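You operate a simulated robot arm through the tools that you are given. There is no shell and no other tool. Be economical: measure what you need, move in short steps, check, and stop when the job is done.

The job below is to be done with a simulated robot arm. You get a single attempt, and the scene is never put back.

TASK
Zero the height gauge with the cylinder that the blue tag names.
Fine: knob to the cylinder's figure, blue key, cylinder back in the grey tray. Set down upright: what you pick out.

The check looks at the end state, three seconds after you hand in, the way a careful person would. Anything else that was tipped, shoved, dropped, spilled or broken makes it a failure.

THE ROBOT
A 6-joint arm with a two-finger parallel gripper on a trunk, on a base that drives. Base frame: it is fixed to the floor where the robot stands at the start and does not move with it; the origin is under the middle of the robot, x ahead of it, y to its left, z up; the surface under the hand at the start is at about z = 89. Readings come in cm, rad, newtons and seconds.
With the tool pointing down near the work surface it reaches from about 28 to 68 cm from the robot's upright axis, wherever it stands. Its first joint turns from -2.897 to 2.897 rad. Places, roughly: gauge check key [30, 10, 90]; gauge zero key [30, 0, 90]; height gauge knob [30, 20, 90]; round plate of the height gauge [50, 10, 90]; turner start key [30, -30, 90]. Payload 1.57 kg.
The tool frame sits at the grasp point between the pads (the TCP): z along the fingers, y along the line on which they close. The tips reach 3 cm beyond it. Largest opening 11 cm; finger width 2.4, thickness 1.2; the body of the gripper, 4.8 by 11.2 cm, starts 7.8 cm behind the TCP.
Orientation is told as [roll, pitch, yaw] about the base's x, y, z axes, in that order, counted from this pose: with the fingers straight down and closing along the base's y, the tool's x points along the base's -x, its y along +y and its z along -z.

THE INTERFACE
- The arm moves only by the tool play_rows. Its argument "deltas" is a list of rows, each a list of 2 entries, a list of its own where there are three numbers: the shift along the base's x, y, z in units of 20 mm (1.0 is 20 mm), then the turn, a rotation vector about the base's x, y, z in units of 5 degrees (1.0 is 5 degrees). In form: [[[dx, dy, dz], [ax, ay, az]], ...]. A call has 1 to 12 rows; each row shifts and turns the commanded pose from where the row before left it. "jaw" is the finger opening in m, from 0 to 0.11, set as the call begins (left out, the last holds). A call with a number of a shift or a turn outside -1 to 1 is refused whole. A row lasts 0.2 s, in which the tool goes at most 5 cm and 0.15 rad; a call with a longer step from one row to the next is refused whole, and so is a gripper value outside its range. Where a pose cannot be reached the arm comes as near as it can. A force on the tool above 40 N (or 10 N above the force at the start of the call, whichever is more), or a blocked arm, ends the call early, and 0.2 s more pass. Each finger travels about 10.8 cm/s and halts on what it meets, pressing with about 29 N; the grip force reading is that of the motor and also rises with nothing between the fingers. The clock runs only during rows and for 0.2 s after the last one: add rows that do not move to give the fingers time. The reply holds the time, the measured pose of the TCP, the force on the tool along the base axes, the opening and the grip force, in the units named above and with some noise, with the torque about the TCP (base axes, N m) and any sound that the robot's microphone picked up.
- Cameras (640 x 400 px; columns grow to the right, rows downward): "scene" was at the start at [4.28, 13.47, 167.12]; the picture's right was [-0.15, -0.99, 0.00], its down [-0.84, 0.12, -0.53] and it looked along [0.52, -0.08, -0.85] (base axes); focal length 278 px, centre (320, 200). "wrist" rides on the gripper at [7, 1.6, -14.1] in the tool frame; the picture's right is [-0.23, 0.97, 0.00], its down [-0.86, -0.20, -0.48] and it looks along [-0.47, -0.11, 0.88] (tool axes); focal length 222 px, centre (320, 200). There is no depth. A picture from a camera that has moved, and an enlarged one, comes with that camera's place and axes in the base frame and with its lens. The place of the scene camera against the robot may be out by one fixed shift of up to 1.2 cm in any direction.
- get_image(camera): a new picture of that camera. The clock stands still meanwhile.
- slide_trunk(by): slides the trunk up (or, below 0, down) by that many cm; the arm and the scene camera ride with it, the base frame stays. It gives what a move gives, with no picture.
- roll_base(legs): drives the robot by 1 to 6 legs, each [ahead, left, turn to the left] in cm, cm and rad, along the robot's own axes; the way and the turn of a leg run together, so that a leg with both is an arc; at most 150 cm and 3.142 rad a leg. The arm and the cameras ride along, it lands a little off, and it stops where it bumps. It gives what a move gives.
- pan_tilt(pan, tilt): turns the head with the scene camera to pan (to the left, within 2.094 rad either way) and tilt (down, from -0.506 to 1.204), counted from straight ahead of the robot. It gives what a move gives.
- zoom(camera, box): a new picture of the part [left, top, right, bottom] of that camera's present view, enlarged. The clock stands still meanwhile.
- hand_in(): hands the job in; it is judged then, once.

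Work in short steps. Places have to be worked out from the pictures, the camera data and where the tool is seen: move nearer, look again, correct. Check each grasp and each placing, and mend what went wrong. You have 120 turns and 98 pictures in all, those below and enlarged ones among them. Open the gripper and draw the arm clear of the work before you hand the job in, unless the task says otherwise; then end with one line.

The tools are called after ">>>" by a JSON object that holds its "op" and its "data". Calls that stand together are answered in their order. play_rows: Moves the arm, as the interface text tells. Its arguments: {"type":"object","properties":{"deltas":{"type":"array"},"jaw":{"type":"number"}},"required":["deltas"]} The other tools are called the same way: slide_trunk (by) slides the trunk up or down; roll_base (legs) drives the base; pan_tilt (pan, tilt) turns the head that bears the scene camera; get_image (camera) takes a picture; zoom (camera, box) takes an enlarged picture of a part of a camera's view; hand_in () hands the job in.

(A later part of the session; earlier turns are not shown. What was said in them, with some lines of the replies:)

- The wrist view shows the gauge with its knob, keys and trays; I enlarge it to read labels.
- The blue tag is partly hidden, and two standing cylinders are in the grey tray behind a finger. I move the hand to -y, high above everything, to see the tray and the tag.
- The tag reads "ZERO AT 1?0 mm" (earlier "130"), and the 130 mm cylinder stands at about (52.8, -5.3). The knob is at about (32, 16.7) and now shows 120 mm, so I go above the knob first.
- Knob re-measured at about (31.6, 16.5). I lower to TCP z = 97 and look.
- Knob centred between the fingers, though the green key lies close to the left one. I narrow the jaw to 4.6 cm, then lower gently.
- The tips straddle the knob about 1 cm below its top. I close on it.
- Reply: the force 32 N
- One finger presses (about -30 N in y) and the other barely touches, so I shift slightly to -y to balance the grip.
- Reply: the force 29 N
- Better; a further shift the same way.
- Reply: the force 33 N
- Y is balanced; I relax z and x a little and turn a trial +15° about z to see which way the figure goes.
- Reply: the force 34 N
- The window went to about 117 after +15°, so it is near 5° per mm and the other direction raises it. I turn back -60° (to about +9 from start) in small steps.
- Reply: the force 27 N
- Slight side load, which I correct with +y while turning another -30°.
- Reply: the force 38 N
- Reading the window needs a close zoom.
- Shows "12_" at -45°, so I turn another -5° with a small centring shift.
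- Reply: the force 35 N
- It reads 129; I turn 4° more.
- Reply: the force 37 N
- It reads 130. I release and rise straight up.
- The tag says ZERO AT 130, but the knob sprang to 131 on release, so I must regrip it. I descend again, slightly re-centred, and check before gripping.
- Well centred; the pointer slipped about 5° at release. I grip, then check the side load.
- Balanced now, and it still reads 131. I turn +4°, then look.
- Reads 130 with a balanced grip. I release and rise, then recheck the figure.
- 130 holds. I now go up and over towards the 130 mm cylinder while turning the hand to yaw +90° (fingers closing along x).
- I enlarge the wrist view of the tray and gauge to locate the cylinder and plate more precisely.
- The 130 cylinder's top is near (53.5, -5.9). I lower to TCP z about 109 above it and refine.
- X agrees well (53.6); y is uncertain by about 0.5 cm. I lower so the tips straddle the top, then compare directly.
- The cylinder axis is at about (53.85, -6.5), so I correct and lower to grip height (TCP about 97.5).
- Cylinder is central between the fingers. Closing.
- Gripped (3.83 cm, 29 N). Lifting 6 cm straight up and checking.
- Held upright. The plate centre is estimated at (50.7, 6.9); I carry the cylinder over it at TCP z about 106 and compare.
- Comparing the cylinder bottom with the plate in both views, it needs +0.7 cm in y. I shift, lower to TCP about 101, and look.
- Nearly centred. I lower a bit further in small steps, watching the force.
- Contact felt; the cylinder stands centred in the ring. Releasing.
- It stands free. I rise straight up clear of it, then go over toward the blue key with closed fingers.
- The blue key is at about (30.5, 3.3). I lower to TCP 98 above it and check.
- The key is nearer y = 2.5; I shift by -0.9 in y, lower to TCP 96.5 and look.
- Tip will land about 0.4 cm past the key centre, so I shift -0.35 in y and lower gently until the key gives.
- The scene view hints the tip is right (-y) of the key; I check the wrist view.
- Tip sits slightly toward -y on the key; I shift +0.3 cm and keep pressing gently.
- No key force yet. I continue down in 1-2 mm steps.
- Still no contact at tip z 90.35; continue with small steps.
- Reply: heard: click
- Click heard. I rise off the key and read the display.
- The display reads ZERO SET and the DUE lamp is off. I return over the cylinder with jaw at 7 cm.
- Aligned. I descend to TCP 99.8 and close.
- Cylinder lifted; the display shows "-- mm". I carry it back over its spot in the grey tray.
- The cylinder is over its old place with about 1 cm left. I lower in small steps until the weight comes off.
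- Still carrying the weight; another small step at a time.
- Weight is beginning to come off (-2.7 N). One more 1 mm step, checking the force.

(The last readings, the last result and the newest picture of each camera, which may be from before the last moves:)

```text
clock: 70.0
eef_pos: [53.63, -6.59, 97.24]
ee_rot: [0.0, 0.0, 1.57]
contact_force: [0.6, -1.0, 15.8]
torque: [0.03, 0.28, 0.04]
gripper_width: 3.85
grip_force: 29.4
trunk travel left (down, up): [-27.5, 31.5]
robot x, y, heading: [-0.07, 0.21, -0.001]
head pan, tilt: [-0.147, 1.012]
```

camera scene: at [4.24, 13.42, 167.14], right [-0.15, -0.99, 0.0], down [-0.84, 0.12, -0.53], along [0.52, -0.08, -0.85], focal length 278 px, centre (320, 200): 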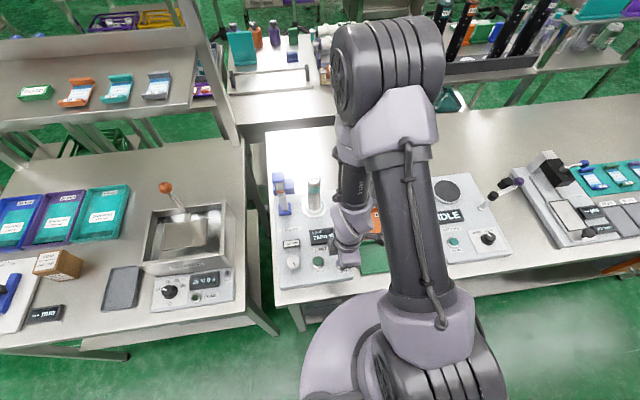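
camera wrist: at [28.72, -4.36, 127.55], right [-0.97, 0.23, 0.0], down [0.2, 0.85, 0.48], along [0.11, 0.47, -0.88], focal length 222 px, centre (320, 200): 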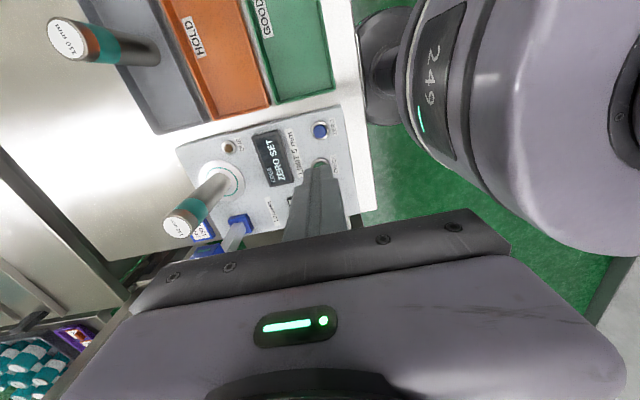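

It is firmly on the tray floor. I ease up a hair, release, and rise straight up.

>>> {"op": "play_rows", "data": {"deltas": [[[0, 0, 0.04], [0, 0, 0]], [[0, 0, 0], [0, 0, 0]]]}}

>>> {"op": "play_rows", "data": {"deltas": [[[0, 0, 0], [0, 0, 0]], [[0, 0, 0], [0, 0, 0]], [[0, 0, 0], [0, 0, 0]], [[0, 0, 0.5], [0, 0, 0]], [[0, 0, 1], [0, 0, 0]], [[0, 0, 1], [0, 0, 0]], [[0, 0, 1], [0, 0, 0]], [[0, 0, 1], [0, 0, 0]], [[0, 0, 1], [0, 0, 0]], [[0, 0, 1], [0, 0, 0]], [[0, 0, 1], [0, 0, 0]], [[0, 0, 1], [0, 0, 0]]], "jaw": 0.07}}

>>> {"op": "zoom", "data": {"camera": "scene", "box": [260, 130, 420, 280]}}

>>> {"op": "get_image", "data": {"camera": "wrist"}}

```text
clock: 70.6
eef_pos: [53.64, -6.6, 97.26]
ee_rot: [0.0, 0.0, 1.572]
contact_force: [4.2, -0.5, 8.4]
torque: [0.03, -0.35, -0.05]
gripper_width: 3.85
grip_force: 28.7
trunk travel left (down, up): [-27.5, 31.5]
robot x, y, heading: [-0.12, 0.03, 0.001]
head pan, tilt: [-0.147, 1.012]
```

```text
clock: 73.2
eef_pos: [53.72, -6.55, 114.31]
ee_rot: [0.001, 0.0, 1.571]
contact_force: [-1.3, 0.0, 1.4]
torque: [0.0, 0.03, 0.02]
gripper_width: 7.01
grip_force: 0.1
trunk travel left (down, up): [-27.5, 31.5]
robot x, y, heading: [-0.02, -0.2, -0.0]
head pan, tilt: [-0.147, 1.012]
```

```text
2.67 times, centred on (340, 205) of scene
camera zoom: at [4.25, 13.47, 167.12], right [-0.15, -0.99, 0.0], down [-0.84, 0.12, -0.53], along [0.52, -0.08, -0.85], focal length 741 px, centre (267, 187)
```

zoom: 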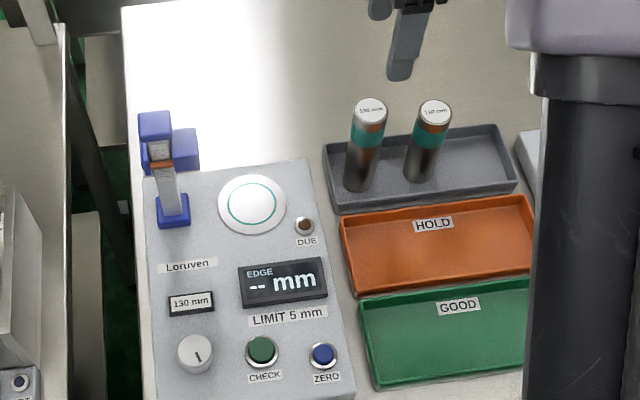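

```text
26 pictures are left
camera wrist: at [52.06, -13.46, 128.32], right [-0.97, 0.23, 0.0], down [0.2, 0.86, 0.48], along [0.11, 0.47, -0.88], focal length 222 px, centre (320, 200)
```

wrist: 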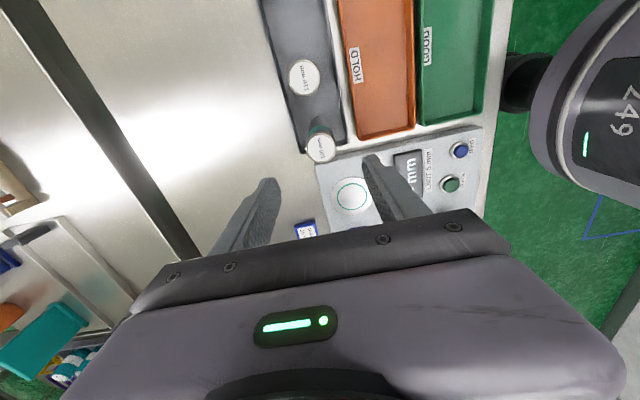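

Both cylinders stand in the grey tray, the window reads 130 mm, and the gauge is zeroed. I draw the arm up clear and hand in.

>>> {"op": "play_rows", "data": {"deltas": [[[0, 0, 1], [0, 0, 0]], [[0, 0, 1], [0, 0, 0]], [[0, 0, 1], [0, 0, 0]], [[0, 0, 1], [0, 0, 0]], [[0, 0, 1], [0, 0, 0]], [[0, 0, 0], [0, 0, 0]]]}}

>>> {"op": "hand_in", "data": {}}

```text
clock: 74.6
eef_pos: [53.76, -6.56, 124.25]
ee_rot: [0.001, 0.0, 1.57]
contact_force: [0.3, -0.3, -0.5]
torque: [-0.01, 0.0, 0.02]
gripper_width: 7.02
grip_force: 0.1
trunk travel left (down, up): [-27.5, 31.5]
robot x, y, heading: [-0.24, 0.16, -0.002]
head pan, tilt: [-0.147, 1.012]
```

```text
The job is handed in.
```

The height gauge is zeroed at 130 mm, the figure on the blue tag: the knob reads 130, the display showed ZERO SET after the blue key, and the 130 mm cylinder is back upright in the grey tray.
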